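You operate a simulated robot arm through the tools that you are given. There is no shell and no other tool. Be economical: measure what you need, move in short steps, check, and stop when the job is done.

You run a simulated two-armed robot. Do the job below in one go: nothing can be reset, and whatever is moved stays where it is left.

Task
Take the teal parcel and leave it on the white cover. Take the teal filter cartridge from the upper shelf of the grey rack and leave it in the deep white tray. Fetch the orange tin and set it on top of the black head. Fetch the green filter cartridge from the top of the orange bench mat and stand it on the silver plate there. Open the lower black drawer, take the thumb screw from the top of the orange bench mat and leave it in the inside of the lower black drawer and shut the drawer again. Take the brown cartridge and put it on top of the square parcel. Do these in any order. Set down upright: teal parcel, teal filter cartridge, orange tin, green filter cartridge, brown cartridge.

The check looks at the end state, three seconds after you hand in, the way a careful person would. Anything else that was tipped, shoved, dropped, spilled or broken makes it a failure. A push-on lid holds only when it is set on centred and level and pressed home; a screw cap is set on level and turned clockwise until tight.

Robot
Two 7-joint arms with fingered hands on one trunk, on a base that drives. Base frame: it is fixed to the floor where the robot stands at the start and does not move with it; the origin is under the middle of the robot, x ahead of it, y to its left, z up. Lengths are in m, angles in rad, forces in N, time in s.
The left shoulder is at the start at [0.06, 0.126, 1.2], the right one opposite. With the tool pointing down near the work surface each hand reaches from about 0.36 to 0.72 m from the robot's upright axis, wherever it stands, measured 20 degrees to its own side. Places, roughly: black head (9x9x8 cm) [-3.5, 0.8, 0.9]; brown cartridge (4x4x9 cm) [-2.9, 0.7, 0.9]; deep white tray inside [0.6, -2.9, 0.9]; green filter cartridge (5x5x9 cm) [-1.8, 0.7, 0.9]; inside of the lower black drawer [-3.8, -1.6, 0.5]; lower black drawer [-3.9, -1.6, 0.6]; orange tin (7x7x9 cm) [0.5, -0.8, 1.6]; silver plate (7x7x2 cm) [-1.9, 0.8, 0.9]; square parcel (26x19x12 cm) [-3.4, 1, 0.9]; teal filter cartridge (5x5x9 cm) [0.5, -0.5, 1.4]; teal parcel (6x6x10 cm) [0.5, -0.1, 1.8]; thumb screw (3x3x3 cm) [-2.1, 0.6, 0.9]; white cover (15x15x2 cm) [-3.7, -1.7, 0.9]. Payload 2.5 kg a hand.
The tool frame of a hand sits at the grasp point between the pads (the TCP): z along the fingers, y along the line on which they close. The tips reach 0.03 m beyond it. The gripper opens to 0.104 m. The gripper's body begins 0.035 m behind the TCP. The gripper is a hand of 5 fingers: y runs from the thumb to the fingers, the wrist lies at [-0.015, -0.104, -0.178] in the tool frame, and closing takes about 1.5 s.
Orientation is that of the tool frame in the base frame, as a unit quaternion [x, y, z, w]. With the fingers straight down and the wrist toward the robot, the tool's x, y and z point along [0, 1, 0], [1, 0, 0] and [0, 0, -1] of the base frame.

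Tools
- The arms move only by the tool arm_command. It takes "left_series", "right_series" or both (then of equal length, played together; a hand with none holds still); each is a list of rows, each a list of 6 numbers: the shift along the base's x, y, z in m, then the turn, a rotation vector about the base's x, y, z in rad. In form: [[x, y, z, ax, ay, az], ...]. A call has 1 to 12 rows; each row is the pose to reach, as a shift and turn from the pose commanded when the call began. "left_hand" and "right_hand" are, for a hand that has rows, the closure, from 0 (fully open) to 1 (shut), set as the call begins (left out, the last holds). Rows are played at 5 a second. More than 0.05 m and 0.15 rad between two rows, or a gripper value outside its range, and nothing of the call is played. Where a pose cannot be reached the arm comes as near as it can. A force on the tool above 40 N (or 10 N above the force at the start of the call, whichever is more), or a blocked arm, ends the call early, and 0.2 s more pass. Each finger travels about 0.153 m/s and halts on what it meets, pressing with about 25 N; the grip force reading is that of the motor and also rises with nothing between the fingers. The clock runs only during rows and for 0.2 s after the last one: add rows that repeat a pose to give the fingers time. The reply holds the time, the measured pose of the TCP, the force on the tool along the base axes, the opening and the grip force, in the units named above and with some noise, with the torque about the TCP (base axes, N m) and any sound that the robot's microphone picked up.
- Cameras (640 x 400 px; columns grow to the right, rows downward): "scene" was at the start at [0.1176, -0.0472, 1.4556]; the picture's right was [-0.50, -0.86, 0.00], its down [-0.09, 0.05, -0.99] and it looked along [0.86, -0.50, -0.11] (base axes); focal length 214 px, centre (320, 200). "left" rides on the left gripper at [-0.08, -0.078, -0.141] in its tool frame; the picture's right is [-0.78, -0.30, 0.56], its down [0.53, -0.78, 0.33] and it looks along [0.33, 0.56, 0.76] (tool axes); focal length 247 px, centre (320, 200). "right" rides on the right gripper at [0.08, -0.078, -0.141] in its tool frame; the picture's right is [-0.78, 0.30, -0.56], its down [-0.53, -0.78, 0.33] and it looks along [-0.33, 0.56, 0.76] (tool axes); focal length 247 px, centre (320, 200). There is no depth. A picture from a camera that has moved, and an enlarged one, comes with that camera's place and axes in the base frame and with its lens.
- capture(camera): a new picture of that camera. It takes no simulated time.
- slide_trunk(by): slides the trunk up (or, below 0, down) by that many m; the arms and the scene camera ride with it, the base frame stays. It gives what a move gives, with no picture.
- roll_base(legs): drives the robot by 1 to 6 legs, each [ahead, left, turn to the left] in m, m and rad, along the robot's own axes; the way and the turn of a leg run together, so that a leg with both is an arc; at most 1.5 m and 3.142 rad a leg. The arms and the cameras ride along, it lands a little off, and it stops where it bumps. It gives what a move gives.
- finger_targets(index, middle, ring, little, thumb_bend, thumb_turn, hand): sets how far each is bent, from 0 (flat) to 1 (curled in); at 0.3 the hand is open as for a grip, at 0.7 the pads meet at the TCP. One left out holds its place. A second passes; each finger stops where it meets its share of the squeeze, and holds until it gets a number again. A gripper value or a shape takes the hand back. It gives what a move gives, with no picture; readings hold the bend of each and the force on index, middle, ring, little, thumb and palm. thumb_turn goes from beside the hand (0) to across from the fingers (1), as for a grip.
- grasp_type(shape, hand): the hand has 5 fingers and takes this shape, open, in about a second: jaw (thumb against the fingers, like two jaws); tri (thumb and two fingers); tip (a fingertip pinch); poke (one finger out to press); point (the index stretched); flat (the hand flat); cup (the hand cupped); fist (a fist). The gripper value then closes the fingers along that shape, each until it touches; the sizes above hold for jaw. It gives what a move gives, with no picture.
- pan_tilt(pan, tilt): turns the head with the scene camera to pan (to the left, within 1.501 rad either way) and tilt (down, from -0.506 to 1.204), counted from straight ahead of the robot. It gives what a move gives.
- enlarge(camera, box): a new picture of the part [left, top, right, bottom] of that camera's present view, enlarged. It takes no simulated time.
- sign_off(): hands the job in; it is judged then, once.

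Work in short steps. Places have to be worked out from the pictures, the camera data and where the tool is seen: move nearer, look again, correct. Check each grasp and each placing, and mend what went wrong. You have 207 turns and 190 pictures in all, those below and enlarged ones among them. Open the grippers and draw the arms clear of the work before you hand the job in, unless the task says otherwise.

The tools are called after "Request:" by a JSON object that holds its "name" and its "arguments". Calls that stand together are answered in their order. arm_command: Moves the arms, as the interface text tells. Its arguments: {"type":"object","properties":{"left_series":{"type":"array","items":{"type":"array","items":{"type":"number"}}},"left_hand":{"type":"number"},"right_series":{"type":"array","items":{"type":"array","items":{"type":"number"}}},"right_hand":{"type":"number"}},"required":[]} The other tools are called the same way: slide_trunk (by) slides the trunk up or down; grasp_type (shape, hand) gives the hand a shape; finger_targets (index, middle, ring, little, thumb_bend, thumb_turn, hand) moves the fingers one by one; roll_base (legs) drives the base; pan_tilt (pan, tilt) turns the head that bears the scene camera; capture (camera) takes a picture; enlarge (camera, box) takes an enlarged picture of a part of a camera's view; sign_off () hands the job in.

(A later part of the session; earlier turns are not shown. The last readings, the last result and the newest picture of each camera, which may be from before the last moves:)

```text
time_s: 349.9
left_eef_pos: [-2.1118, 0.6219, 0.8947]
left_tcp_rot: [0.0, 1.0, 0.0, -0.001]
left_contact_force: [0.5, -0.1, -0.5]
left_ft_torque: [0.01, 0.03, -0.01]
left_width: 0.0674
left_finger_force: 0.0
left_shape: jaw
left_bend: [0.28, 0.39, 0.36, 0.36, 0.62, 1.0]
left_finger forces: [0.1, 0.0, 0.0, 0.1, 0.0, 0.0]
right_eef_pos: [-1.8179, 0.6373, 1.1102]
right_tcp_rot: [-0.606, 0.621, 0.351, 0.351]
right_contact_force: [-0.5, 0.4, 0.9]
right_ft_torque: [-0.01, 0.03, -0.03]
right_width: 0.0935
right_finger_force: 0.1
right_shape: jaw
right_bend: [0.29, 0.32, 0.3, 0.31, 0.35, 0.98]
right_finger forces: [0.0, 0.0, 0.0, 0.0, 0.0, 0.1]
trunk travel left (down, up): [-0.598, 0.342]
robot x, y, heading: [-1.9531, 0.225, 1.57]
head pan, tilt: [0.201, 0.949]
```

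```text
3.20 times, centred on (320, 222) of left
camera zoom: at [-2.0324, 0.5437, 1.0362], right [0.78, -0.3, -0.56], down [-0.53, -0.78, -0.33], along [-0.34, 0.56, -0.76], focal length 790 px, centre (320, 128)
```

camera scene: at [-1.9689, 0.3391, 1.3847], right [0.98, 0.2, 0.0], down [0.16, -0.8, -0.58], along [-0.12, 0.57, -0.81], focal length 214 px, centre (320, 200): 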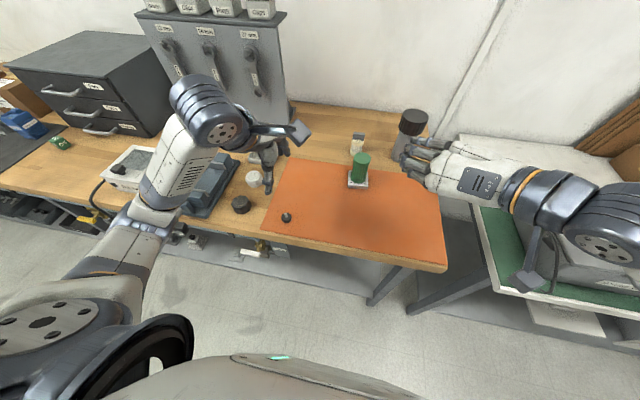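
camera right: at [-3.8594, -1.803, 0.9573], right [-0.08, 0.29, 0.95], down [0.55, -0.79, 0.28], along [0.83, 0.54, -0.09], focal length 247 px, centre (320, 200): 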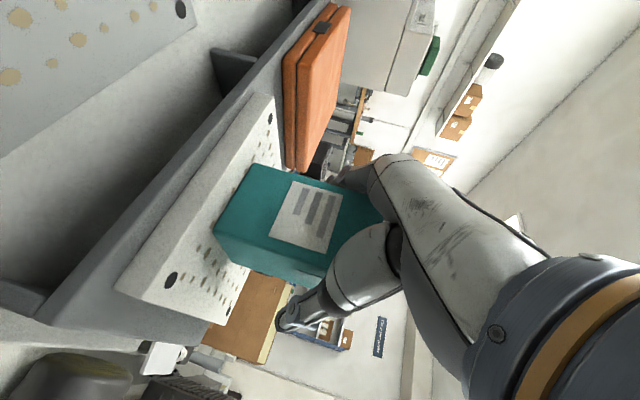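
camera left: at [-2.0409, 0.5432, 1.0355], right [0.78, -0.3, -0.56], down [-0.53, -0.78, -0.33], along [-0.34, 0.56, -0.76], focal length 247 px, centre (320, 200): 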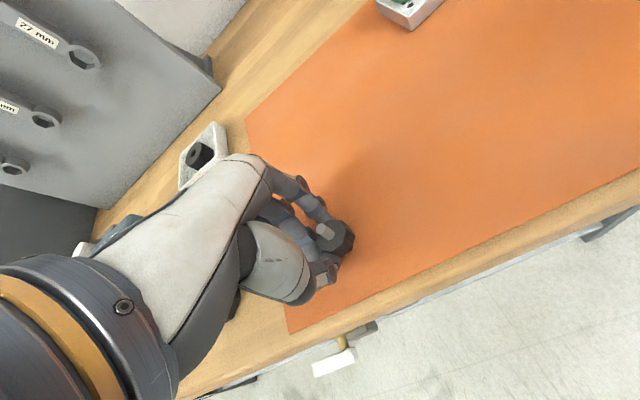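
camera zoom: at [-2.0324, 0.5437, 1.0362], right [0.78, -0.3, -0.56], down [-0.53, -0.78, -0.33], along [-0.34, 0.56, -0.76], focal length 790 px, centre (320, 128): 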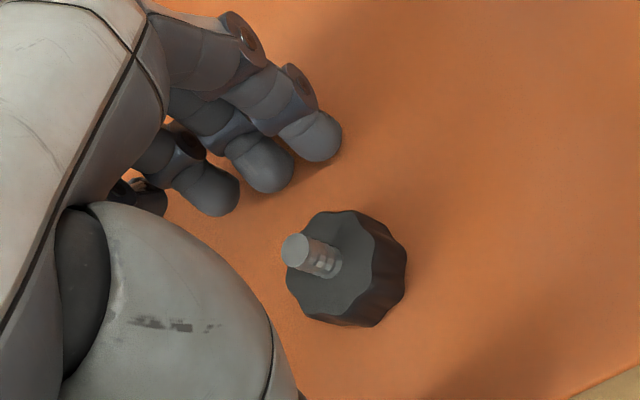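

Seen from here the first grip was in fact nearly central. I shift back 7 mm and close again.

Request:
{"name": "arm_command", "arguments": {"left_series": [[-0.007, 0, 0, 0, 0, 0], [-0.007, 0, 0, 0, 0, 0], [-0.007, 0, 0, 0, 0, 0], [-0.007, 0, 0, 0, 0, 0], [-0.007, 0, 0, 0, 0, 0], [-0.007, 0, 0, 0, 0, 0], [-0.007, 0, 0, 0, 0, 0], [-0.007, 0, 0, 0, 0, 0]], "left_hand": 1}}

Request:
{"name": "arm_command", "arguments": {"left_series": [[0, 0, 0.02, 0, 0, 0], [0, 0, 0.05, 0, 0, 0], [0, 0, 0.09, 0, 0, 0], [0, 0, 0.13, 0, 0, 0], [0, -0.04, 0.16, 0, 0, 0], [0, -0.08, 0.18, 0, 0, 0]]}}

Request:
{"name": "enlarge", "arguments": {"camera": "left", "box": [220, 160, 420, 285]}}

```text
time_s: 351.7
left_eef_pos: [-2.1197, 0.6221, 0.8958]
left_tcp_rot: [0.001, 1.0, 0.0, 0.0]
left_contact_force: [0.0, 0.3, -0.2]
left_ft_torque: [-0.02, -0.01, -0.01]
left_width: 0.0178
left_finger_force: 25.3
left_shape: jaw
left_bend: [0.73, 0.65, 0.68, 0.68, 0.75, 1.0]
left_finger forces: [14.9, 5.7, 0.1, 0.0, 20.6, 0.0]
right_eef_pos: [-1.8175, 0.6385, 1.1103]
right_tcp_rot: [-0.606, 0.622, 0.352, 0.35]
right_contact_force: [0.0, 0.2, 0.7]
right_ft_torque: [0.01, 0.02, 0.0]
right_width: 0.0934
right_finger_force: 0.1
right_shape: jaw
right_bend: [0.29, 0.32, 0.3, 0.31, 0.35, 0.98]
right_finger forces: [0.1, 0.0, 0.0, 0.0, 0.0, 0.0]
trunk travel left (down, up): [-0.598, 0.342]
robot x, y, heading: [-1.9537, 0.2315, 1.578]
head pan, tilt: [0.201, 0.949]
```

```text
time_s: 353.1
left_eef_pos: [-2.1189, 0.5839, 1.0901]
left_tcp_rot: [-0.001, 1.0, -0.001, -0.001]
left_contact_force: [0.1, 0.2, -0.5]
left_ft_torque: [0.01, 0.03, -0.04]
left_width: 0.0177
left_finger_force: 24.8
left_shape: jaw
left_bend: [0.73, 0.66, 0.68, 0.68, 0.75, 1.0]
left_finger forces: [15.6, 5.8, 0.0, 0.0, 20.2, 0.0]
left hand out of reach, approached as far as the arm can: row 5, 6
right_eef_pos: [-1.8178, 0.6385, 1.1093]
right_tcp_rot: [-0.607, 0.621, 0.351, 0.35]
right_contact_force: [-0.1, 0.4, 0.6]
right_ft_torque: [0.0, 0.0, 0.0]
right_width: 0.0935
right_finger_force: 0.1
right_shape: jaw
right_bend: [0.29, 0.32, 0.3, 0.31, 0.35, 0.98]
right_finger forces: [0.1, 0.1, 0.0, 0.1, 0.0, 0.1]
trunk travel left (down, up): [-0.598, 0.342]
robot x, y, heading: [-1.9483, 0.232, 1.574]
head pan, tilt: [0.201, 0.949]
```

```text
3.20 times, centred on (320, 222) of left
camera zoom: at [-2.0381, 0.5066, 1.2309], right [0.78, -0.3, -0.56], down [-0.53, -0.78, -0.33], along [-0.34, 0.55, -0.76], focal length 790 px, centre (320, 128)
```

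zoom: 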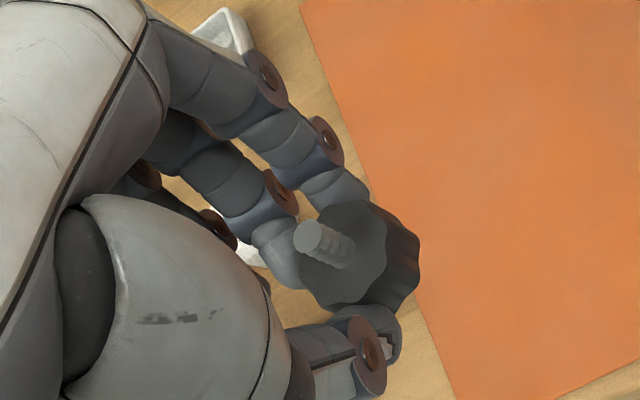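

A solid three-finger grip on the screw. Now back away and drive to the blue rack for the orange tin.

Request:
{"name": "roll_base", "arguments": {"legs": [[-0.26, 0, 0], [0, 0, -1.57], [1.4, 0, 0]]}}

Request:
{"name": "slide_trunk", "arguments": {"by": 0.3}}

Request:
{"name": "roll_base", "arguments": {"legs": [[0, -0.75, 0]]}}

Request:
{"name": "pan_tilt", "arguments": {"pan": -0.1, "tilt": 0.2}}

Request:
{"name": "capture", "arguments": {"camera": "scene"}}

```text
time_s: 365.3
left_eef_pos: [-0.2138, 0.1471, 1.0893]
left_tcp_rot: [0.708, 0.706, 0.0, -0.001]
left_contact_force: [-0.6, -0.1, -0.5]
left_ft_torque: [0.01, -0.02, 0.03]
left_width: 0.0172
left_finger_force: 25.2
left_shape: jaw
left_bend: [0.73, 0.66, 0.68, 0.68, 0.76, 1.0]
left_finger forces: [15.9, 6.0, 0.1, 0.1, 19.9, 0.1]
right_eef_pos: [-0.1607, -0.1555, 1.11]
right_tcp_rot: [0.011, 0.869, 0.0, 0.495]
right_contact_force: [-0.1, 0.0, 0.5]
right_ft_torque: [0.01, 0.01, 0.0]
right_width: 0.0935
right_finger_force: 0.0
right_shape: jaw
right_bend: [0.29, 0.32, 0.3, 0.31, 0.35, 0.98]
right_finger forces: [0.0, 0.0, 0.0, 0.0, 0.0, 0.0]
trunk travel left (down, up): [-0.598, 0.342]
robot x, y, heading: [-0.5698, -0.0191, 0.002]
head pan, tilt: [0.201, 0.949]
```

```text
time_s: 368.3
left_eef_pos: [-0.2136, 0.1461, 1.3887]
left_tcp_rot: [0.708, 0.706, -0.001, -0.001]
left_contact_force: [-0.4, 0.4, -0.8]
left_ft_torque: [-0.01, 0.01, 0.01]
left_width: 0.0174
left_finger_force: 24.6
left_shape: jaw
left_bend: [0.73, 0.66, 0.68, 0.68, 0.76, 1.0]
left_finger forces: [16.0, 5.9, 0.1, 0.1, 19.9, 0.1]
right_eef_pos: [-0.1602, -0.1544, 1.411]
right_tcp_rot: [0.011, 0.868, 0.0, 0.497]
right_contact_force: [-0.7, -0.5, 0.7]
right_ft_torque: [-0.01, -0.01, -0.01]
right_width: 0.0933
right_finger_force: 0.0
right_shape: jaw
right_bend: [0.29, 0.32, 0.3, 0.31, 0.35, 0.98]
right_finger forces: [0.1, 0.1, 0.1, 0.1, 0.1, 0.0]
trunk travel left (down, up): [-0.898, 0.042]
robot x, y, heading: [-0.5687, -0.019, -0.0]
head pan, tilt: [0.201, 0.949]
```

```text
time_s: 372.3
left_eef_pos: [-0.2143, -0.6, 1.3885]
left_tcp_rot: [0.708, 0.706, 0.0, -0.001]
left_contact_force: [-1.1, 0.4, 0.5]
left_ft_torque: [0.02, 0.0, 0.0]
left_width: 0.0174
left_finger_force: 25.3
left_shape: jaw
left_bend: [0.73, 0.66, 0.68, 0.68, 0.76, 1.0]
left_finger forces: [15.9, 5.9, 0.1, 0.1, 19.9, 0.0]
right_eef_pos: [-0.1625, -0.9023, 1.4087]
right_tcp_rot: [0.013, 0.868, -0.001, 0.496]
right_contact_force: [0.6, 0.2, 0.4]
right_ft_torque: [0.01, 0.0, 0.03]
right_width: 0.0937
right_finger_force: 0.0
right_shape: jaw
right_bend: [0.29, 0.32, 0.3, 0.31, 0.35, 0.98]
right_finger forces: [0.0, 0.0, 0.0, 0.1, 0.1, 0.1]
trunk travel left (down, up): [-0.898, 0.042]
robot x, y, heading: [-0.5705, -0.7649, -0.008]
head pan, tilt: [0.201, 0.949]
```

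```text
time_s: 373.4
left_eef_pos: [-0.2146, -0.5998, 1.3896]
left_tcp_rot: [0.709, 0.705, 0.0, -0.002]
left_contact_force: [0.2, -0.3, 0.2]
left_ft_torque: [0.01, -0.01, 0.01]
left_width: 0.0171
left_finger_force: 24.9
left_shape: jaw
left_bend: [0.73, 0.66, 0.68, 0.68, 0.76, 1.0]
left_finger forces: [15.9, 6.0, 0.0, 0.0, 19.9, 0.0]
right_eef_pos: [-0.1625, -0.9027, 1.4096]
right_tcp_rot: [0.012, 0.868, 0.0, 0.497]
right_contact_force: [-0.7, -0.6, -0.2]
right_ft_torque: [0.0, 0.02, 0.0]
right_width: 0.0935
right_finger_force: 0.1
right_shape: jaw
right_bend: [0.29, 0.32, 0.3, 0.31, 0.35, 0.98]
right_finger forces: [0.1, 0.1, 0.0, 0.1, 0.1, 0.0]
trunk travel left (down, up): [-0.898, 0.042]
robot x, y, heading: [-0.5721, -0.7678, -0.001]
head pan, tilt: [-0.099, 0.201]
```

```text
65 pictures are left
camera scene: at [-0.4405, -0.7764, 1.7497], right [-0.1, -0.99, 0.0], down [-0.2, 0.02, -0.98], along [0.97, -0.1, -0.2], focal length 214 px, centre (320, 200)
```

scene: 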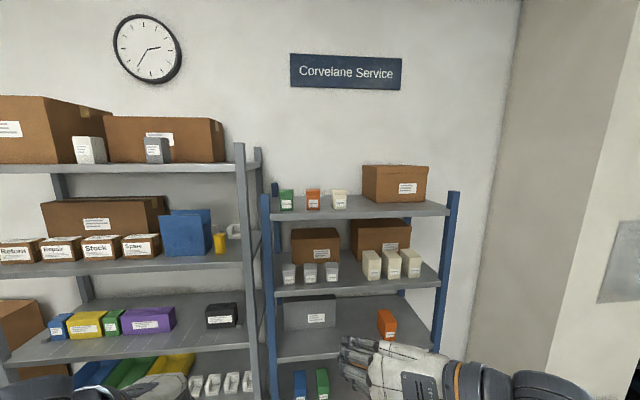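

Request:
{"name": "enlarge", "arguments": {"camera": "scene", "box": [256, 165, 384, 245]}}

```text
5.00 times, centred on (320, 205) of scene
camera zoom: at [-0.4405, -0.7764, 1.7497], right [-0.1, -0.99, 0.0], down [-0.2, 0.02, -0.98], along [0.97, -0.1, -0.2], focal length 1072 px, centre (320, 175)
```

zoom: 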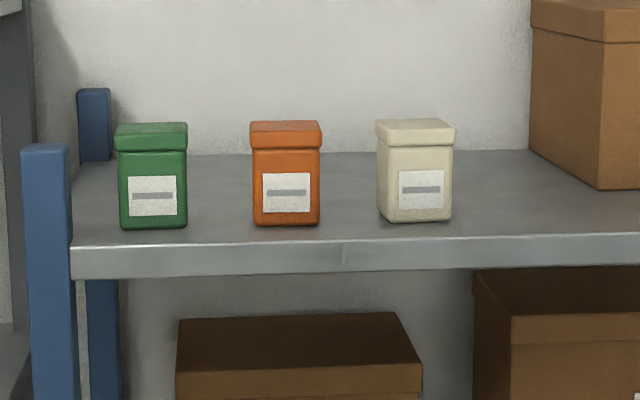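

Two views put the tin's front at about x 0.46, y -0.838, base z≈1.52. I raise the right hand to z≈1.59 and roll in.

Request:
{"name": "arm_command", "arguments": {"right_series": [[-0.01, 0, 0.045, 0, 0, 0], [-0.02, 0, 0.09, 0, 0, 0], [-0.03, 0, 0.135, 0, 0, 0], [-0.03, 0, 0.18, 0, 0, 0]], "right_hand": 0.1}}

Request:
{"name": "roll_base", "arguments": {"legs": [[0, 0.067, 0], [0.46, 0, 0]]}}

Request:
{"name": "pan_tilt", "arguments": {"pan": -0.3, "tilt": 0.3}}

Request:
{"name": "capture", "arguments": {"camera": "scene"}}

```text
time_s: 374.4
left_eef_pos: [-0.2141, -0.6001, 1.3881]
left_tcp_rot: [0.709, 0.705, -0.002, -0.001]
left_contact_force: [-0.2, 0.3, 0.9]
left_ft_torque: [0.0, 0.0, 0.02]
left_width: 0.0171
left_finger_force: 25.2
left_shape: jaw
left_bend: [0.73, 0.66, 0.68, 0.68, 0.76, 1.0]
left_finger forces: [15.9, 5.9, 0.0, 0.0, 19.9, 0.0]
right_eef_pos: [-0.1905, -0.9014, 1.5896]
right_tcp_rot: [0.011, 0.869, 0.001, 0.496]
right_contact_force: [0.5, 0.1, -0.8]
right_ft_torque: [0.01, -0.01, 0.0]
right_width: 0.0935
right_finger_force: 0.1
right_shape: jaw
right_bend: [0.29, 0.32, 0.3, 0.31, 0.35, 0.98]
right_finger forces: [0.1, 0.1, 0.0, 0.0, 0.1, 0.0]
trunk travel left (down, up): [-0.898, 0.042]
robot x, y, heading: [-0.5717, -0.7654, 0.002]
head pan, tilt: [-0.099, 0.201]
```

```text
time_s: 377.8
left_eef_pos: [0.2418, -0.5398, 1.3891]
left_tcp_rot: [0.712, 0.702, 0.0, -0.001]
left_contact_force: [0.8, 0.2, 0.2]
left_ft_torque: [0.01, 0.03, 0.02]
left_width: 0.0173
left_finger_force: 24.8
left_shape: jaw
left_bend: [0.73, 0.66, 0.68, 0.68, 0.76, 1.0]
left_finger forces: [16.0, 6.0, 0.0, 0.0, 19.8, 0.0]
right_eef_pos: [0.2613, -0.8424, 1.5898]
right_tcp_rot: [0.016, 0.868, -0.003, 0.497]
right_contact_force: [0.2, -0.8, -1.3]
right_ft_torque: [0.02, 0.01, 0.0]
right_width: 0.0937
right_finger_force: 0.1
right_shape: jaw
right_bend: [0.29, 0.32, 0.3, 0.31, 0.35, 0.98]
right_finger forces: [0.1, 0.0, 0.0, 0.1, 0.1, 0.0]
trunk travel left (down, up): [-0.898, 0.042]
robot x, y, heading: [-0.1156, -0.703, -0.014]
head pan, tilt: [-0.099, 0.201]
```

```text
time_s: 378.5
left_eef_pos: [0.2417, -0.5403, 1.3892]
left_tcp_rot: [0.712, 0.702, -0.001, -0.001]
left_contact_force: [0.0, 0.4, -0.1]
left_ft_torque: [-0.02, 0.0, 0.03]
left_width: 0.0173
left_finger_force: 24.7
left_shape: jaw
left_bend: [0.73, 0.66, 0.68, 0.68, 0.76, 1.0]
left_finger forces: [15.9, 5.9, 0.1, 0.1, 19.8, 0.1]
right_eef_pos: [0.2628, -0.8431, 1.5913]
right_tcp_rot: [0.017, 0.868, -0.002, 0.496]
right_contact_force: [-0.1, -0.1, -0.3]
right_ft_torque: [0.02, 0.0, -0.01]
right_width: 0.0934
right_finger_force: 0.1
right_shape: jaw
right_bend: [0.29, 0.32, 0.3, 0.31, 0.35, 0.98]
right_finger forces: [0.1, 0.0, 0.1, 0.1, 0.0, 0.1]
trunk travel left (down, up): [-0.898, 0.042]
robot x, y, heading: [-0.1161, -0.6995, -0.012]
head pan, tilt: [-0.3, 0.3]
```

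```text
63 pictures are left
camera scene: at [0.0106, -0.7318, 1.7405], right [-0.31, -0.95, 0.0], down [-0.28, 0.09, -0.96], along [0.91, -0.29, -0.3], focal length 214 px, centre (320, 200)
```

scene: 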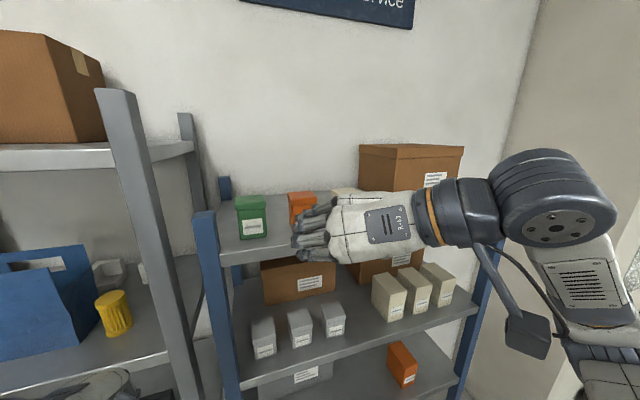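

Tins' fronts at x≈0.45, base z≈1.525; the tin centre is ≈(0.48,-0.837). Approach with a slightly narrower opening.

Request:
{"name": "arm_command", "arguments": {"right_series": [[0.045, 0.002, 0, 0, 0, 0.003], [0.09, 0.004, 0, 0, 0, 0.006], [0.13, 0.005, 0, 0, 0, 0.01], [0.155, 0.006, 0, 0, 0, 0.012]], "right_hand": 0.18}}

Request:
{"name": "capture", "arguments": {"camera": "right"}}

Request:
{"name": "enlarge", "arguments": {"camera": "scene", "box": [220, 150, 380, 250]}}

```text
time_s: 379.5
left_eef_pos: [0.2424, -0.5402, 1.3891]
left_tcp_rot: [0.712, 0.702, 0.0, -0.002]
left_contact_force: [-0.6, 0.2, -0.5]
left_ft_torque: [-0.01, 0.04, -0.01]
left_width: 0.0175
left_finger_force: 24.9
left_shape: jaw
left_bend: [0.73, 0.66, 0.68, 0.68, 0.76, 1.0]
left_finger forces: [15.9, 5.8, 0.1, 0.1, 19.9, 0.0]
right_eef_pos: [0.4206, -0.8374, 1.5885]
right_tcp_rot: [0.011, 0.868, 0.0, 0.496]
right_contact_force: [-0.1, -0.7, -0.3]
right_ft_torque: [-0.02, 0.02, 0.01]
right_width: 0.0855
right_finger_force: 0.1
right_shape: jaw
right_bend: [0.27, 0.33, 0.31, 0.32, 0.47, 0.99]
right_finger forces: [0.0, 0.0, 0.0, 0.0, 0.0, 0.0]
trunk travel left (down, up): [-0.898, 0.042]
robot x, y, heading: [-0.1178, -0.6982, -0.011]
head pan, tilt: [-0.3, 0.3]
```

```text
62 pictures are left
camera right: at [0.2572, -0.9115, 1.5906], right [-0.08, 0.29, 0.95], down [0.54, -0.79, 0.28], along [0.84, 0.54, -0.09], focal length 247 px, centre (320, 200)
```

right: 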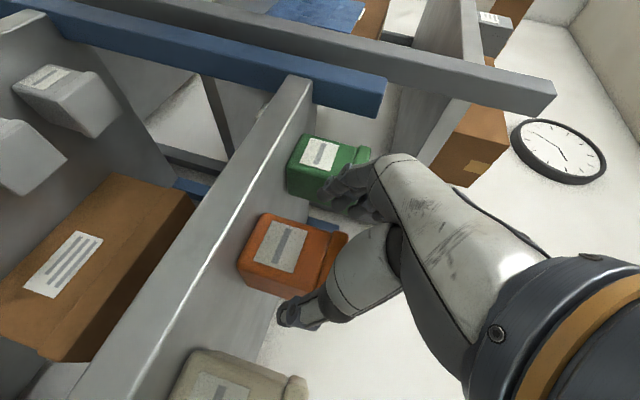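

```text
4.00 times, centred on (300, 200) of scene
camera zoom: at [0.0112, -0.7315, 1.7405], right [-0.31, -0.95, 0.0], down [-0.28, 0.09, -0.96], along [0.91, -0.29, -0.3], focal length 858 px, centre (400, 200)
```

zoom: 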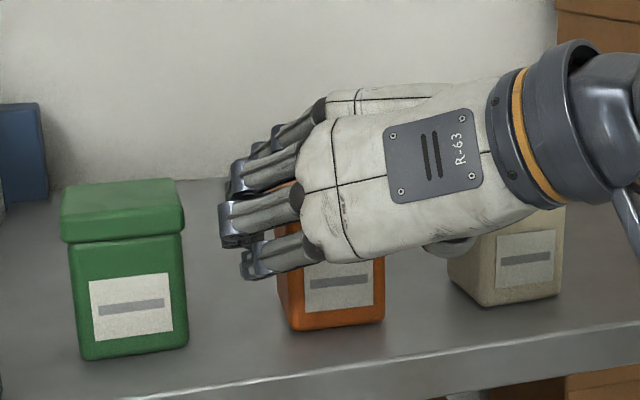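

Centred between thumb and fingers. Advance 5.3 cm and close.

Request:
{"name": "arm_command", "arguments": {"right_series": [[0.027, 0, 0, 0, 0, 0], [0.053, 0, 0, 0, 0, 0]]}}

Request:
{"name": "arm_command", "arguments": {"right_series": [[0, 0, 0, 0, 0, 0], [0, 0, 0, 0, 0, 0], [0, 0, 0, 0, 0, 0], [0, 0, 0, 0, 0, 0], [0, 0, 0, 0, 0, 0], [0, 0, 0, 0, 0, 0], [0, 0, 0, 0, 0, 0], [0, 0, 0, 0, 0, 0]], "right_hand": 1}}

Request:
{"name": "enlarge", "arguments": {"camera": "scene", "box": [220, 150, 380, 250]}}

```text
time_s: 380.1
left_eef_pos: [0.2431, -0.54, 1.3886]
left_tcp_rot: [0.712, 0.703, 0.0, -0.002]
left_contact_force: [-0.6, 0.2, 0.3]
left_ft_torque: [-0.05, -0.02, 0.02]
left_width: 0.0173
left_finger_force: 25.0
left_shape: jaw
left_bend: [0.73, 0.66, 0.68, 0.68, 0.76, 1.0]
left_finger forces: [15.9, 5.8, 0.0, 0.0, 19.9, 0.1]
right_eef_pos: [0.47, -0.8362, 1.5894]
right_tcp_rot: [0.011, 0.868, 0.0, 0.496]
right_contact_force: [0.5, 0.4, -0.3]
right_ft_torque: [-0.02, 0.0, -0.02]
right_width: 0.0853
right_finger_force: 0.0
right_shape: jaw
right_bend: [0.27, 0.33, 0.31, 0.32, 0.47, 0.99]
right_finger forces: [0.0, 0.0, 0.1, 0.0, 0.1, 0.0]
trunk travel left (down, up): [-0.898, 0.042]
robot x, y, heading: [-0.1186, -0.6998, -0.01]
head pan, tilt: [-0.3, 0.3]
```

```text
time_s: 381.9
left_eef_pos: [0.2424, -0.5403, 1.3893]
left_tcp_rot: [0.712, 0.702, 0.001, -0.001]
left_contact_force: [0.6, 0.3, -0.1]
left_ft_torque: [0.02, 0.01, 0.01]
left_width: 0.0174
left_finger_force: 25.0
left_shape: jaw
left_bend: [0.73, 0.66, 0.68, 0.68, 0.76, 1.0]
left_finger forces: [16.0, 5.8, 0.1, 0.0, 19.9, 0.1]
right_eef_pos: [0.4715, -0.8378, 1.5898]
right_tcp_rot: [0.011, 0.868, 0.001, 0.496]
right_contact_force: [0.4, -1.7, 0.7]
right_ft_torque: [-0.06, 0.03, 0.0]
right_width: 0.0559
right_finger_force: 25.0
right_shape: jaw
right_bend: [0.74, 0.43, 0.4, 0.43, 0.67, 1.0]
right_finger forces: [11.8, 6.7, 2.9, 0.0, 22.7, 0.0]
trunk travel left (down, up): [-0.898, 0.042]
robot x, y, heading: [-0.115, -0.7026, -0.009]
head pan, tilt: [-0.3, 0.3]
```

```text
4.00 times, centred on (300, 200) of scene
camera zoom: at [0.0105, -0.7323, 1.7405], right [-0.31, -0.95, 0.0], down [-0.28, 0.09, -0.96], along [0.91, -0.29, -0.3], focal length 858 px, centre (400, 200)
```

zoom: 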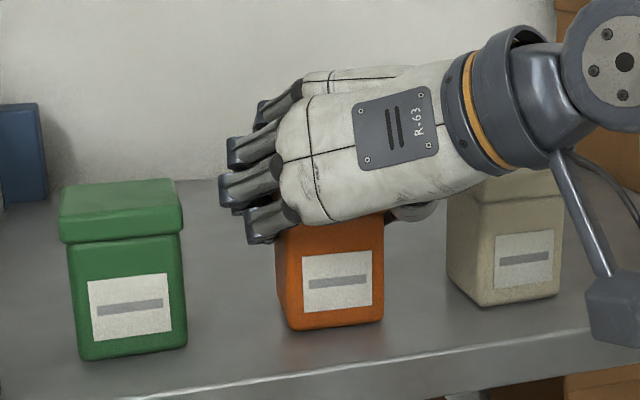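

Gripped (5.6 cm). Lift 4 cm, draw back and check.

Request:
{"name": "arm_command", "arguments": {"right_series": [[0, 0, 0.015, 0, 0, 0], [0, 0, 0.03, 0, 0, 0], [-0.01, 0, 0.04, 0, 0, 0], [-0.05, 0, 0.04, 0, 0, 0], [-0.09, 0, 0.04, 0, 0, 0], [-0.13, 0, 0.04, 0, 0, 0], [-0.17, 0, 0.04, 0, 0, 0]]}}

Request:
{"name": "capture", "arguments": {"camera": "scene"}}

```text
time_s: 383.5
left_eef_pos: [0.2412, -0.5412, 1.3894]
left_tcp_rot: [0.713, 0.702, 0.0, -0.001]
left_contact_force: [-0.1, 0.6, 0.0]
left_ft_torque: [0.0, -0.01, 0.0]
left_width: 0.0172
left_finger_force: 24.6
left_shape: jaw
left_bend: [0.73, 0.66, 0.68, 0.68, 0.76, 1.0]
left_finger forces: [15.8, 5.9, 0.1, 0.0, 19.9, 0.0]
right_eef_pos: [0.2986, -0.8387, 1.6294]
right_tcp_rot: [0.011, 0.868, 0.001, 0.496]
right_contact_force: [-0.4, -0.2, -2.6]
right_ft_torque: [0.02, 0.0, -0.02]
right_width: 0.0561
right_finger_force: 24.5
right_shape: jaw
right_bend: [0.74, 0.43, 0.41, 0.43, 0.68, 0.99]
right_finger forces: [13.4, 6.3, 2.9, 0.1, 22.8, 0.0]
trunk travel left (down, up): [-0.898, 0.042]
robot x, y, heading: [-0.1146, -0.7029, -0.007]
head pan, tilt: [-0.3, 0.3]
```

```text
59 pictures are left
camera scene: at [0.0093, -0.7324, 1.7406], right [-0.31, -0.95, 0.0], down [-0.28, 0.09, -0.96], along [0.91, -0.29, -0.3], focal length 214 px, centre (320, 200)
```

scene: 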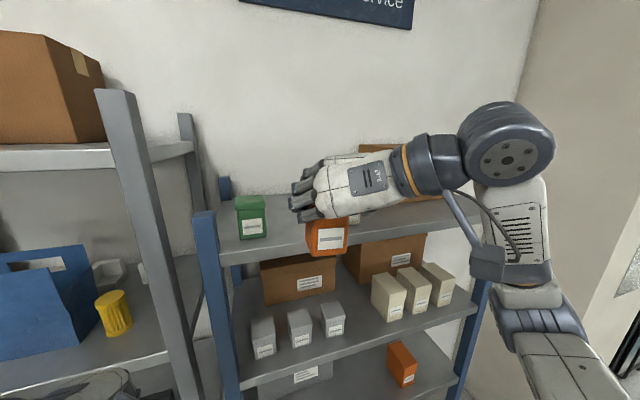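

The tin is in hand. Drive back: away from the rack, turn north and strafe west along the bench.

Request:
{"name": "roll_base", "arguments": {"legs": [[-0.45, 0, 0], [0, 0.7, 0], [0, 0, 1.57], [0, 1.45, 0], [0, 1.3, 0]]}}

```text
time_s: 406.1
left_eef_pos: [-3.419, 0.4316, 1.3885]
left_tcp_rot: [0.005, 1.0, -0.001, -0.001]
left_contact_force: [-1.1, -0.5, -0.8]
left_ft_torque: [0.0, 0.0, 0.01]
left_width: 0.0171
left_finger_force: 25.4
left_shape: jaw
left_bend: [0.73, 0.67, 0.68, 0.68, 0.76, 1.0]
left_finger forces: [15.9, 5.7, 0.0, 0.1, 19.8, 0.1]
right_eef_pos: [-3.1205, 0.4903, 1.6298]
right_tcp_rot: [-0.607, 0.621, 0.351, 0.35]
right_contact_force: [0.0, -0.4, -2.8]
right_ft_torque: [-0.05, -0.02, 0.03]
right_width: 0.0561
right_finger_force: 24.9
right_shape: jaw
right_bend: [0.74, 0.43, 0.41, 0.43, 0.68, 0.99]
right_finger forces: [13.5, 6.4, 2.9, 0.0, 22.8, 0.0]
trunk travel left (down, up): [-0.898, 0.042]
robot x, y, heading: [-3.2531, 0.0702, 1.558]
head pan, tilt: [-0.3, 0.3]
```

Request:
{"name": "roll_base", "arguments": {"legs": [[0, 0.345, 0.012]]}}

Request:
{"name": "slide_trunk", "arguments": {"by": -0.28}}

Request:
{"name": "pan_tilt", "arguments": {"pan": -0.15, "tilt": 0.65}}

Request:
{"name": "enlarge", "arguments": {"camera": "scene", "box": [200, 140, 440, 290]}}

```text
time_s: 408.4
left_eef_pos: [-3.7757, 0.4304, 1.389]
left_tcp_rot: [-0.001, 1.0, -0.001, 0.0]
left_contact_force: [0.3, 0.0, -0.3]
left_ft_torque: [-0.02, 0.01, -0.01]
left_width: 0.0172
left_finger_force: 25.2
left_shape: jaw
left_bend: [0.73, 0.67, 0.68, 0.68, 0.76, 1.0]
left_finger forces: [16.0, 5.7, 0.1, 0.0, 19.8, 0.0]
right_eef_pos: [-3.4784, 0.4937, 1.6297]
right_tcp_rot: [-0.611, 0.617, 0.355, 0.348]
right_contact_force: [0.0, 0.0, -2.5]
right_ft_torque: [-0.07, -0.02, -0.02]
right_width: 0.056
right_finger_force: 24.9
right_shape: jaw
right_bend: [0.74, 0.43, 0.41, 0.43, 0.68, 0.99]
right_finger forces: [13.4, 6.4, 3.0, 0.1, 22.8, 0.0]
trunk travel left (down, up): [-0.898, 0.042]
robot x, y, heading: [-3.6105, 0.0759, 1.576]
head pan, tilt: [-0.3, 0.3]
```

```text
time_s: 411.2
left_eef_pos: [-3.7762, 0.4298, 1.1092]
left_tcp_rot: [-0.001, 1.0, 0.0, -0.001]
left_contact_force: [0.1, -0.5, -0.5]
left_ft_torque: [-0.01, 0.0, 0.02]
left_width: 0.0173
left_finger_force: 24.8
left_shape: jaw
left_bend: [0.73, 0.67, 0.68, 0.68, 0.76, 1.0]
left_finger forces: [15.9, 5.7, 0.0, 0.1, 19.7, 0.0]
right_eef_pos: [-3.4795, 0.4913, 1.3489]
right_tcp_rot: [-0.611, 0.617, 0.353, 0.349]
right_contact_force: [0.2, 0.3, -1.9]
right_ft_torque: [-0.01, 0.01, -0.03]
right_width: 0.0558
right_finger_force: 24.2
right_shape: jaw
right_bend: [0.74, 0.43, 0.41, 0.43, 0.68, 0.99]
right_finger forces: [13.4, 6.4, 3.0, 0.1, 22.8, 0.1]
trunk travel left (down, up): [-0.618, 0.322]
robot x, y, heading: [-3.6081, 0.0735, 1.576]
head pan, tilt: [-0.3, 0.3]
```

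```text
time_s: 412.1
left_eef_pos: [-3.7756, 0.4298, 1.1102]
left_tcp_rot: [-0.001, 1.0, -0.001, -0.001]
left_contact_force: [-0.4, 0.3, -0.2]
left_ft_torque: [0.0, -0.02, -0.02]
left_width: 0.0174
left_finger_force: 24.9
left_shape: jaw
left_bend: [0.73, 0.67, 0.68, 0.68, 0.76, 1.0]
left_finger forces: [15.9, 5.6, 0.1, 0.0, 19.8, 0.0]
right_eef_pos: [-3.48, 0.4925, 1.3496]
right_tcp_rot: [-0.61, 0.617, 0.354, 0.347]
right_contact_force: [-0.3, 0.3, -3.2]
right_ft_torque: [-0.04, -0.01, 0.01]
right_width: 0.056
right_finger_force: 24.7
right_shape: jaw
right_bend: [0.74, 0.43, 0.41, 0.43, 0.68, 0.99]
right_finger forces: [13.4, 6.4, 2.8, 0.0, 22.8, 0.0]
trunk travel left (down, up): [-0.618, 0.322]
robot x, y, heading: [-3.609, 0.0745, 1.573]
head pan, tilt: [-0.15, 0.649]
```

```text
2.67 times, centred on (320, 215) of scene
camera zoom: at [-3.5986, 0.1997, 1.4288], right [0.99, -0.15, 0.0], down [-0.09, -0.6, -0.8], along [0.12, 0.79, -0.6], focal length 572 px, centre (320, 160)
```

zoom: 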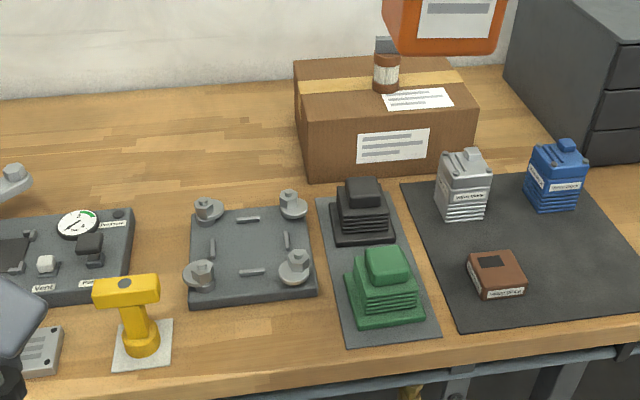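

Black head's cap top: centre ≈(-3.459, 0.753), z≈0.95. I roll ahead 0.12 and bring the tin above it.

Request:
{"name": "roll_base", "arguments": {"legs": [[0.12, 0, 0]]}}

Request:
{"name": "arm_command", "arguments": {"right_series": [[0.003, 0.018, -0.04, 0, 0, 0], [0.006, 0.036, -0.08, 0, 0, 0], [0.009, 0.054, -0.12, 0, 0, 0], [0.012, 0.072, -0.16, 0, 0, 0], [0.015, 0.09, -0.2, 0, 0, 0], [0.018, 0.11, -0.24, 0, 0, 0], [0.02, 0.125, -0.265, 0, 0, 0]]}}

Request:
{"name": "enlarge", "arguments": {"camera": "scene", "box": [240, 120, 440, 245]}}

Request:
{"name": "capture", "arguments": {"camera": "right"}}

```text
time_s: 413.3
left_eef_pos: [-3.7776, 0.5475, 1.109]
left_tcp_rot: [-0.002, 1.0, -0.001, -0.002]
left_contact_force: [0.4, 0.2, 0.4]
left_ft_torque: [0.0, 0.02, 0.03]
left_width: 0.0173
left_finger_force: 24.8
left_shape: jaw
left_bend: [0.73, 0.67, 0.68, 0.68, 0.76, 1.0]
left_finger forces: [15.9, 5.8, 0.0, 0.1, 19.8, 0.0]
right_eef_pos: [-3.4801, 0.6108, 1.3487]
right_tcp_rot: [-0.612, 0.617, 0.354, 0.346]
right_contact_force: [-0.4, 0.0, -3.1]
right_ft_torque: [-0.08, 0.02, 0.02]
right_width: 0.0557
right_finger_force: 25.1
right_shape: jaw
right_bend: [0.74, 0.43, 0.41, 0.43, 0.68, 0.99]
right_finger forces: [13.3, 6.4, 2.9, 0.1, 22.9, 0.1]
trunk travel left (down, up): [-0.618, 0.322]
robot x, y, heading: [-3.6137, 0.1887, 1.578]
head pan, tilt: [-0.15, 0.649]
```

```text
time_s: 414.9
left_eef_pos: [-3.7764, 0.548, 1.108]
left_tcp_rot: [-0.002, 1.0, -0.001, -0.001]
left_contact_force: [0.3, 0.2, 0.0]
left_ft_torque: [0.0, -0.01, 0.0]
left_width: 0.0173
left_finger_force: 25.4
left_shape: jaw
left_bend: [0.73, 0.67, 0.68, 0.68, 0.76, 1.0]
left_finger forces: [15.9, 5.7, 0.1, 0.0, 19.9, 0.0]
right_eef_pos: [-3.4601, 0.7342, 1.0856]
right_tcp_rot: [-0.612, 0.616, 0.355, 0.347]
right_contact_force: [0.2, -0.1, -2.9]
right_ft_torque: [-0.04, -0.01, 0.0]
right_width: 0.056
right_finger_force: 25.3
right_shape: jaw
right_bend: [0.74, 0.43, 0.41, 0.43, 0.68, 0.99]
right_finger forces: [13.3, 6.3, 3.0, 0.1, 22.8, 0.0]
trunk travel left (down, up): [-0.618, 0.322]
robot x, y, heading: [-3.6096, 0.1938, 1.576]
head pan, tilt: [-0.15, 0.649]
```

```text
3.20 times, centred on (340, 182) of scene
camera zoom: at [-3.5993, 0.3174, 1.4287], right [0.99, -0.14, 0.0], down [-0.09, -0.6, -0.8], along [0.11, 0.79, -0.6], focal length 686 px, centre (256, 256)
```

zoom: 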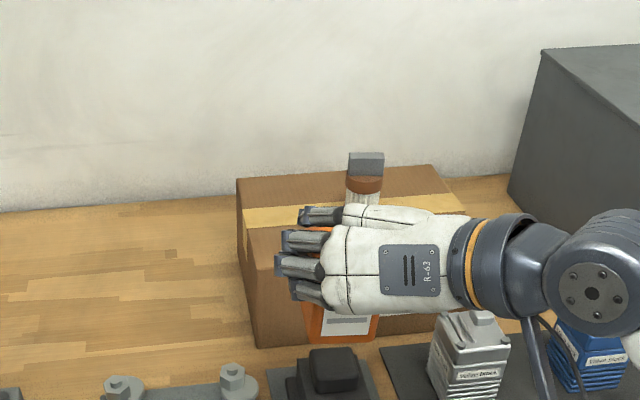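

```text
56 pictures are left
camera right: at [-3.3823, 0.5724, 1.0875], right [-0.28, -0.09, 0.95], down [0.78, 0.56, 0.28], along [-0.55, 0.83, -0.09], focal length 247 px, centre (320, 200)
```

right: 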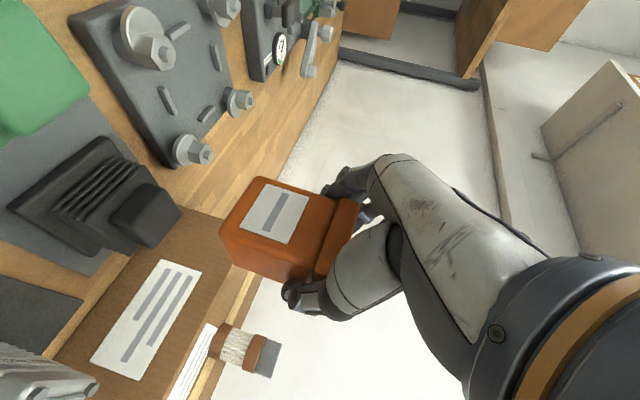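

Estimates of the cap vary a bit (z 0.925–0.95, y 0.755–0.785). I bring the tin close above it to compare directly.

Request:
{"name": "arm_command", "arguments": {"right_series": [[0.003, 0.012, -0.015, 0, 0, 0], [0.006, 0.024, -0.03, 0, 0, 0], [0.006, 0.03, -0.045, 0, 0, 0]]}}

Request:
{"name": "enlarge", "arguments": {"camera": "right", "box": [60, 110, 380, 310]}}

Request:
{"name": "enlarge", "arguments": {"camera": "scene", "box": [280, 180, 440, 280]}}

```text
time_s: 415.7
left_eef_pos: [-3.7777, 0.5484, 1.1094]
left_tcp_rot: [-0.001, 1.0, 0.0, -0.001]
left_contact_force: [0.1, -0.1, -0.1]
left_ft_torque: [0.02, 0.0, 0.0]
left_width: 0.0171
left_finger_force: 25.2
left_shape: jaw
left_bend: [0.73, 0.67, 0.68, 0.68, 0.76, 1.0]
left_finger forces: [15.9, 5.7, 0.0, 0.1, 19.7, 0.0]
right_eef_pos: [-3.4543, 0.7664, 1.0381]
right_tcp_rot: [-0.611, 0.616, 0.354, 0.347]
right_contact_force: [-0.7, -0.5, -2.8]
right_ft_torque: [-0.06, -0.02, -0.02]
right_width: 0.056
right_finger_force: 24.7
right_shape: jaw
right_bend: [0.74, 0.43, 0.41, 0.43, 0.68, 0.99]
right_finger forces: [13.3, 6.2, 2.9, 0.0, 22.8, 0.0]
trunk travel left (down, up): [-0.618, 0.322]
robot x, y, heading: [-3.6083, 0.1976, 1.578]
head pan, tilt: [-0.15, 0.649]
```

```text
2.00 times, centred on (220, 210) of right
camera zoom: at [-3.3755, 0.6036, 1.0412], right [-0.28, -0.08, 0.96], down [0.78, 0.56, 0.28], along [-0.56, 0.83, -0.09], focal length 494 px, centre (520, 180)
```

zoom: 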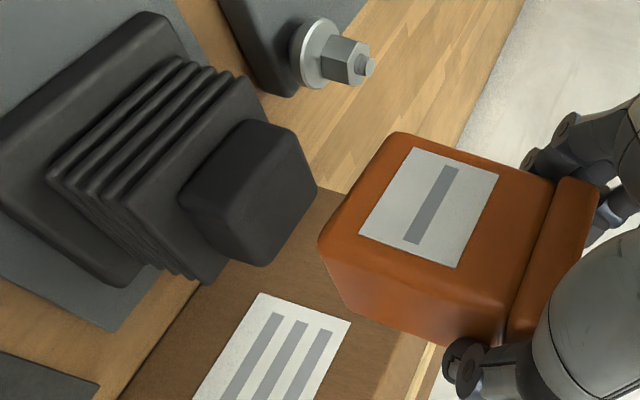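

```text
4.00 times, centred on (360, 230) of scene
camera zoom: at [-3.5994, 0.3174, 1.4287], right [0.99, -0.14, 0.0], down [-0.09, -0.6, -0.8], along [0.11, 0.79, -0.6], focal length 858 px, centre (160, 80)
```

zoom: 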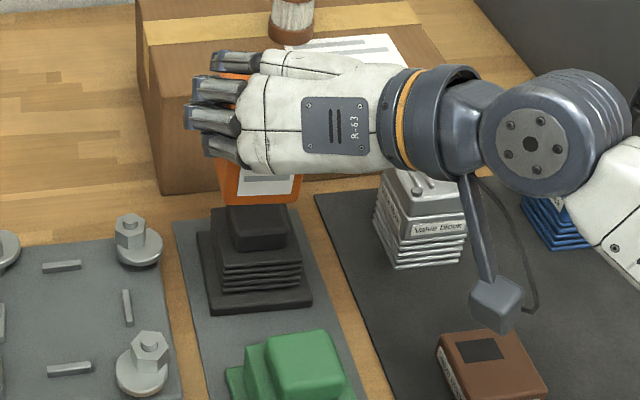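

The right-hand view fits a cap centre of (-3.453, 0.780) with top z≈0.925; the tin is within 3 mm of it. Lower most of the way.

Request:
{"name": "arm_command", "arguments": {"right_series": [[0.001, 0.003, -0.02, 0, 0, 0], [0.001, 0.003, -0.035, 0, 0, 0]]}}

Request:
{"name": "enlarge", "arguments": {"camera": "right", "box": [60, 110, 380, 310]}}

```text
time_s: 416.3
left_eef_pos: [-3.7776, 0.5476, 1.1096]
left_tcp_rot: [-0.001, 1.0, -0.001, -0.001]
left_contact_force: [-0.1, 0.2, 0.4]
left_ft_torque: [0.01, 0.02, 0.01]
left_width: 0.0173
left_finger_force: 24.9
left_shape: jaw
left_bend: [0.73, 0.67, 0.68, 0.68, 0.76, 1.0]
left_finger forces: [15.9, 5.7, 0.1, 0.1, 19.7, 0.0]
right_eef_pos: [-3.4539, 0.7682, 1.0071]
right_tcp_rot: [-0.61, 0.616, 0.357, 0.349]
right_contact_force: [-0.4, 0.1, 2.3]
right_ft_torque: [0.01, -0.05, 0.0]
right_width: 0.056
right_finger_force: 25.3
right_shape: jaw
right_bend: [0.74, 0.43, 0.4, 0.43, 0.68, 0.99]
right_finger forces: [13.4, 7.5, 3.6, 0.1, 23.4, 0.0]
trunk travel left (down, up): [-0.618, 0.322]
robot x, y, heading: [-3.6105, 0.1914, 1.576]
head pan, tilt: [-0.15, 0.649]
```

```text
2.00 times, centred on (220, 210) of right
camera zoom: at [-3.3749, 0.607, 1.008], right [-0.28, -0.09, 0.95], down [0.78, 0.56, 0.28], along [-0.56, 0.83, -0.09], focal length 494 px, centre (520, 180)
```

zoom: 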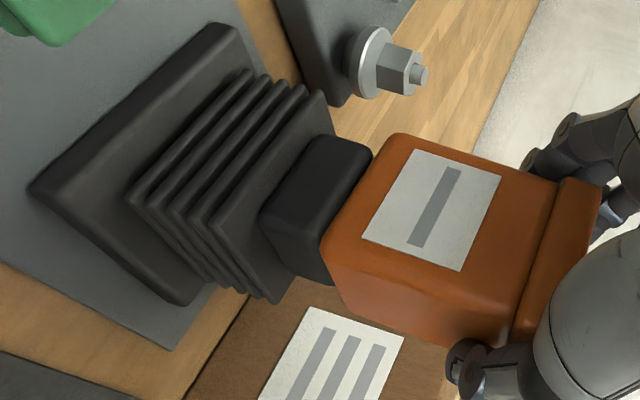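

Touching: cap top is z≈0.94, and the tin overlaps the cap evenly. Press 2 mm and release.

Request:
{"name": "arm_command", "arguments": {"right_series": [[0, 0, -0.002, 0, 0, 0], [0, 0, -0.002, 0, 0, 0]]}}

Request:
{"name": "arm_command", "arguments": {"right_series": [[0, 0, 0.001, 0, 0, 0], [0, 0, 0.001, 0, 0, 0], [0, 0, 0.001, 0, 0, 0], [0, 0, 0.001, 0, 0, 0], [0, 0, 0.001, 0, 0, 0], [0, 0, 0.001, 0, 0, 0]], "right_hand": 0.1}}

Request:
{"name": "enlarge", "arguments": {"camera": "right", "box": [60, 110, 380, 310]}}

```text
time_s: 416.9
left_eef_pos: [-3.7777, 0.5467, 1.1108]
left_tcp_rot: [-0.001, 1.0, -0.001, -0.001]
left_contact_force: [-0.6, 0.0, 0.4]
left_ft_torque: [0.02, -0.01, 0.0]
left_width: 0.0174
left_finger_force: 25.3
left_shape: jaw
left_bend: [0.73, 0.67, 0.68, 0.68, 0.76, 1.0]
left_finger forces: [15.8, 5.8, 0.0, 0.0, 19.9, 0.1]
right_eef_pos: [-3.4535, 0.7675, 1.0043]
right_tcp_rot: [-0.611, 0.616, 0.355, 0.348]
right_contact_force: [-2.6, -1.3, 6.5]
right_ft_torque: [0.08, 0.01, 0.01]
right_width: 0.0564
right_finger_force: 24.9
right_shape: jaw
right_bend: [0.74, 0.43, 0.4, 0.43, 0.68, 1.0]
right_finger forces: [14.1, 8.4, 3.6, 0.1, 23.2, 0.0]
trunk travel left (down, up): [-0.618, 0.322]
robot x, y, heading: [-3.6114, 0.1905, 1.577]
head pan, tilt: [-0.15, 0.649]
```

```text
time_s: 418.3
left_eef_pos: [-3.7783, 0.548, 1.1091]
left_tcp_rot: [-0.002, 1.0, -0.001, -0.001]
left_contact_force: [0.6, 0.7, -0.9]
left_ft_torque: [-0.02, -0.01, 0.03]
left_width: 0.0172
left_finger_force: 24.9
left_shape: jaw
left_bend: [0.73, 0.67, 0.68, 0.68, 0.76, 1.0]
left_finger forces: [15.9, 5.7, 0.0, 0.2, 19.9, 0.0]
right_eef_pos: [-3.4533, 0.7697, 1.0036]
right_tcp_rot: [-0.611, 0.616, 0.355, 0.347]
right_contact_force: [0.8, -0.1, 0.0]
right_ft_torque: [0.05, -0.03, 0.02]
right_width: 0.0936
right_finger_force: 0.0
right_shape: jaw
right_bend: [0.29, 0.32, 0.3, 0.31, 0.35, 0.98]
right_finger forces: [0.0, 0.0, 0.1, 0.1, 0.0, 0.0]
trunk travel left (down, up): [-0.618, 0.322]
robot x, y, heading: [-3.607, 0.1918, 1.578]
head pan, tilt: [-0.15, 0.649]
```

```text
2.00 times, centred on (220, 210) of right
camera zoom: at [-3.3749, 0.6063, 1.0057], right [-0.28, -0.09, 0.95], down [0.78, 0.56, 0.28], along [-0.56, 0.83, -0.09], focal length 494 px, centre (520, 180)
```

zoom: 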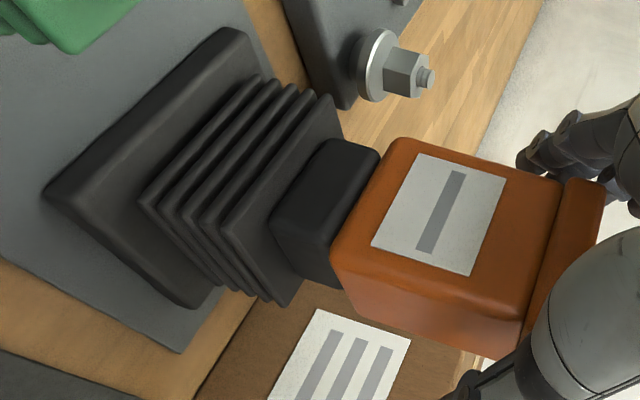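

Standing. Withdraw the right hand backward and up along its own axis.

Request:
{"name": "arm_command", "arguments": {"right_series": [[0, -0.02, 0.011, 0, 0, 0], [0, -0.05, 0.028, 0, 0, 0], [0, -0.085, 0.05, 0, 0, 0], [0, -0.12, 0.075, 0, 0, 0], [0, -0.155, 0.1, 0, 0, 0], [0, -0.19, 0.12, 0, 0, 0]]}}

Request:
{"name": "enlarge", "arguments": {"camera": "scene", "box": [240, 120, 440, 245]}}

```text
time_s: 419.7
left_eef_pos: [-3.7778, 0.5468, 1.1089]
left_tcp_rot: [-0.002, 1.0, -0.001, -0.001]
left_contact_force: [0.1, 0.2, 0.9]
left_ft_torque: [-0.06, 0.02, -0.01]
left_width: 0.0171
left_finger_force: 25.3
left_shape: jaw
left_bend: [0.73, 0.67, 0.68, 0.68, 0.76, 1.0]
left_finger forces: [16.0, 5.7, 0.1, 0.0, 19.8, 0.0]
right_eef_pos: [-3.4502, 0.5841, 1.1245]
right_tcp_rot: [-0.612, 0.616, 0.355, 0.346]
right_contact_force: [-0.5, -0.4, -0.4]
right_ft_torque: [-0.01, 0.01, 0.03]
right_width: 0.0934
right_finger_force: 0.1
right_shape: jaw
right_bend: [0.29, 0.32, 0.3, 0.31, 0.35, 0.98]
right_finger forces: [0.1, 0.0, 0.0, 0.0, 0.0, 0.0]
right hand out of reach, approached as far as the arm can: row 6
trunk travel left (down, up): [-0.618, 0.322]
robot x, y, heading: [-3.6083, 0.1928, 1.576]
head pan, tilt: [-0.15, 0.649]
```

```text
3.20 times, centred on (340, 182) of scene
camera zoom: at [-3.5999, 0.3166, 1.4287], right [0.99, -0.14, 0.0], down [-0.09, -0.6, -0.8], along [0.11, 0.79, -0.6], focal length 686 px, centre (256, 256)
```

zoom: 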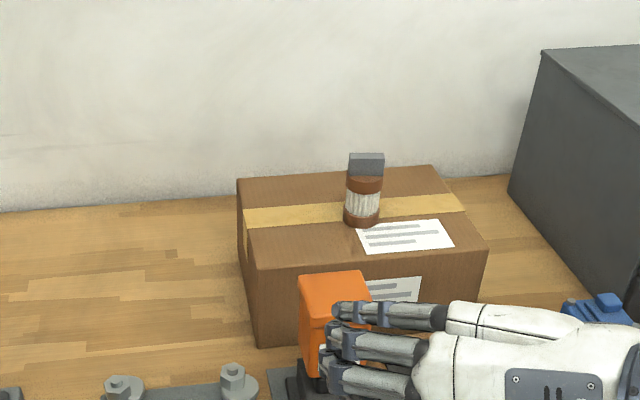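

Tin is upright on the head. Now to the drawers with the screw: back off, go around to the west lane and face east.

Request:
{"name": "roll_base", "arguments": {"legs": [[-0.25, 0, 0], [0, 0.98, 0], [0, 0, -1.575], [0, -1.5, 0]]}}

```text
time_s: 437.2
left_eef_pos: [-4.2172, -1.4058, 1.1089]
left_tcp_rot: [0.699, 0.715, 0.0, -0.001]
left_contact_force: [0.0, -0.6, -0.1]
left_ft_torque: [0.02, 0.01, 0.01]
left_width: 0.0173
left_finger_force: 25.0
left_shape: jaw
left_bend: [0.73, 0.67, 0.68, 0.68, 0.76, 1.0]
left_finger forces: [15.9, 5.6, 0.0, 0.0, 19.6, 0.0]
right_eef_pos: [-4.1739, -1.7339, 1.1227]
right_tcp_rot: [-0.004, 0.868, 0.01, 0.496]
right_contact_force: [-0.3, 0.4, -0.7]
right_ft_torque: [0.0, 0.01, 0.01]
right_width: 0.0936
right_finger_force: 0.1
right_shape: jaw
right_bend: [0.29, 0.32, 0.3, 0.31, 0.35, 0.98]
right_finger forces: [0.0, 0.1, 0.0, 0.0, 0.0, 0.0]
trunk travel left (down, up): [-0.618, 0.322]
robot x, y, heading: [-4.5695, -1.5791, 0.021]
head pan, tilt: [-0.15, 0.649]
```

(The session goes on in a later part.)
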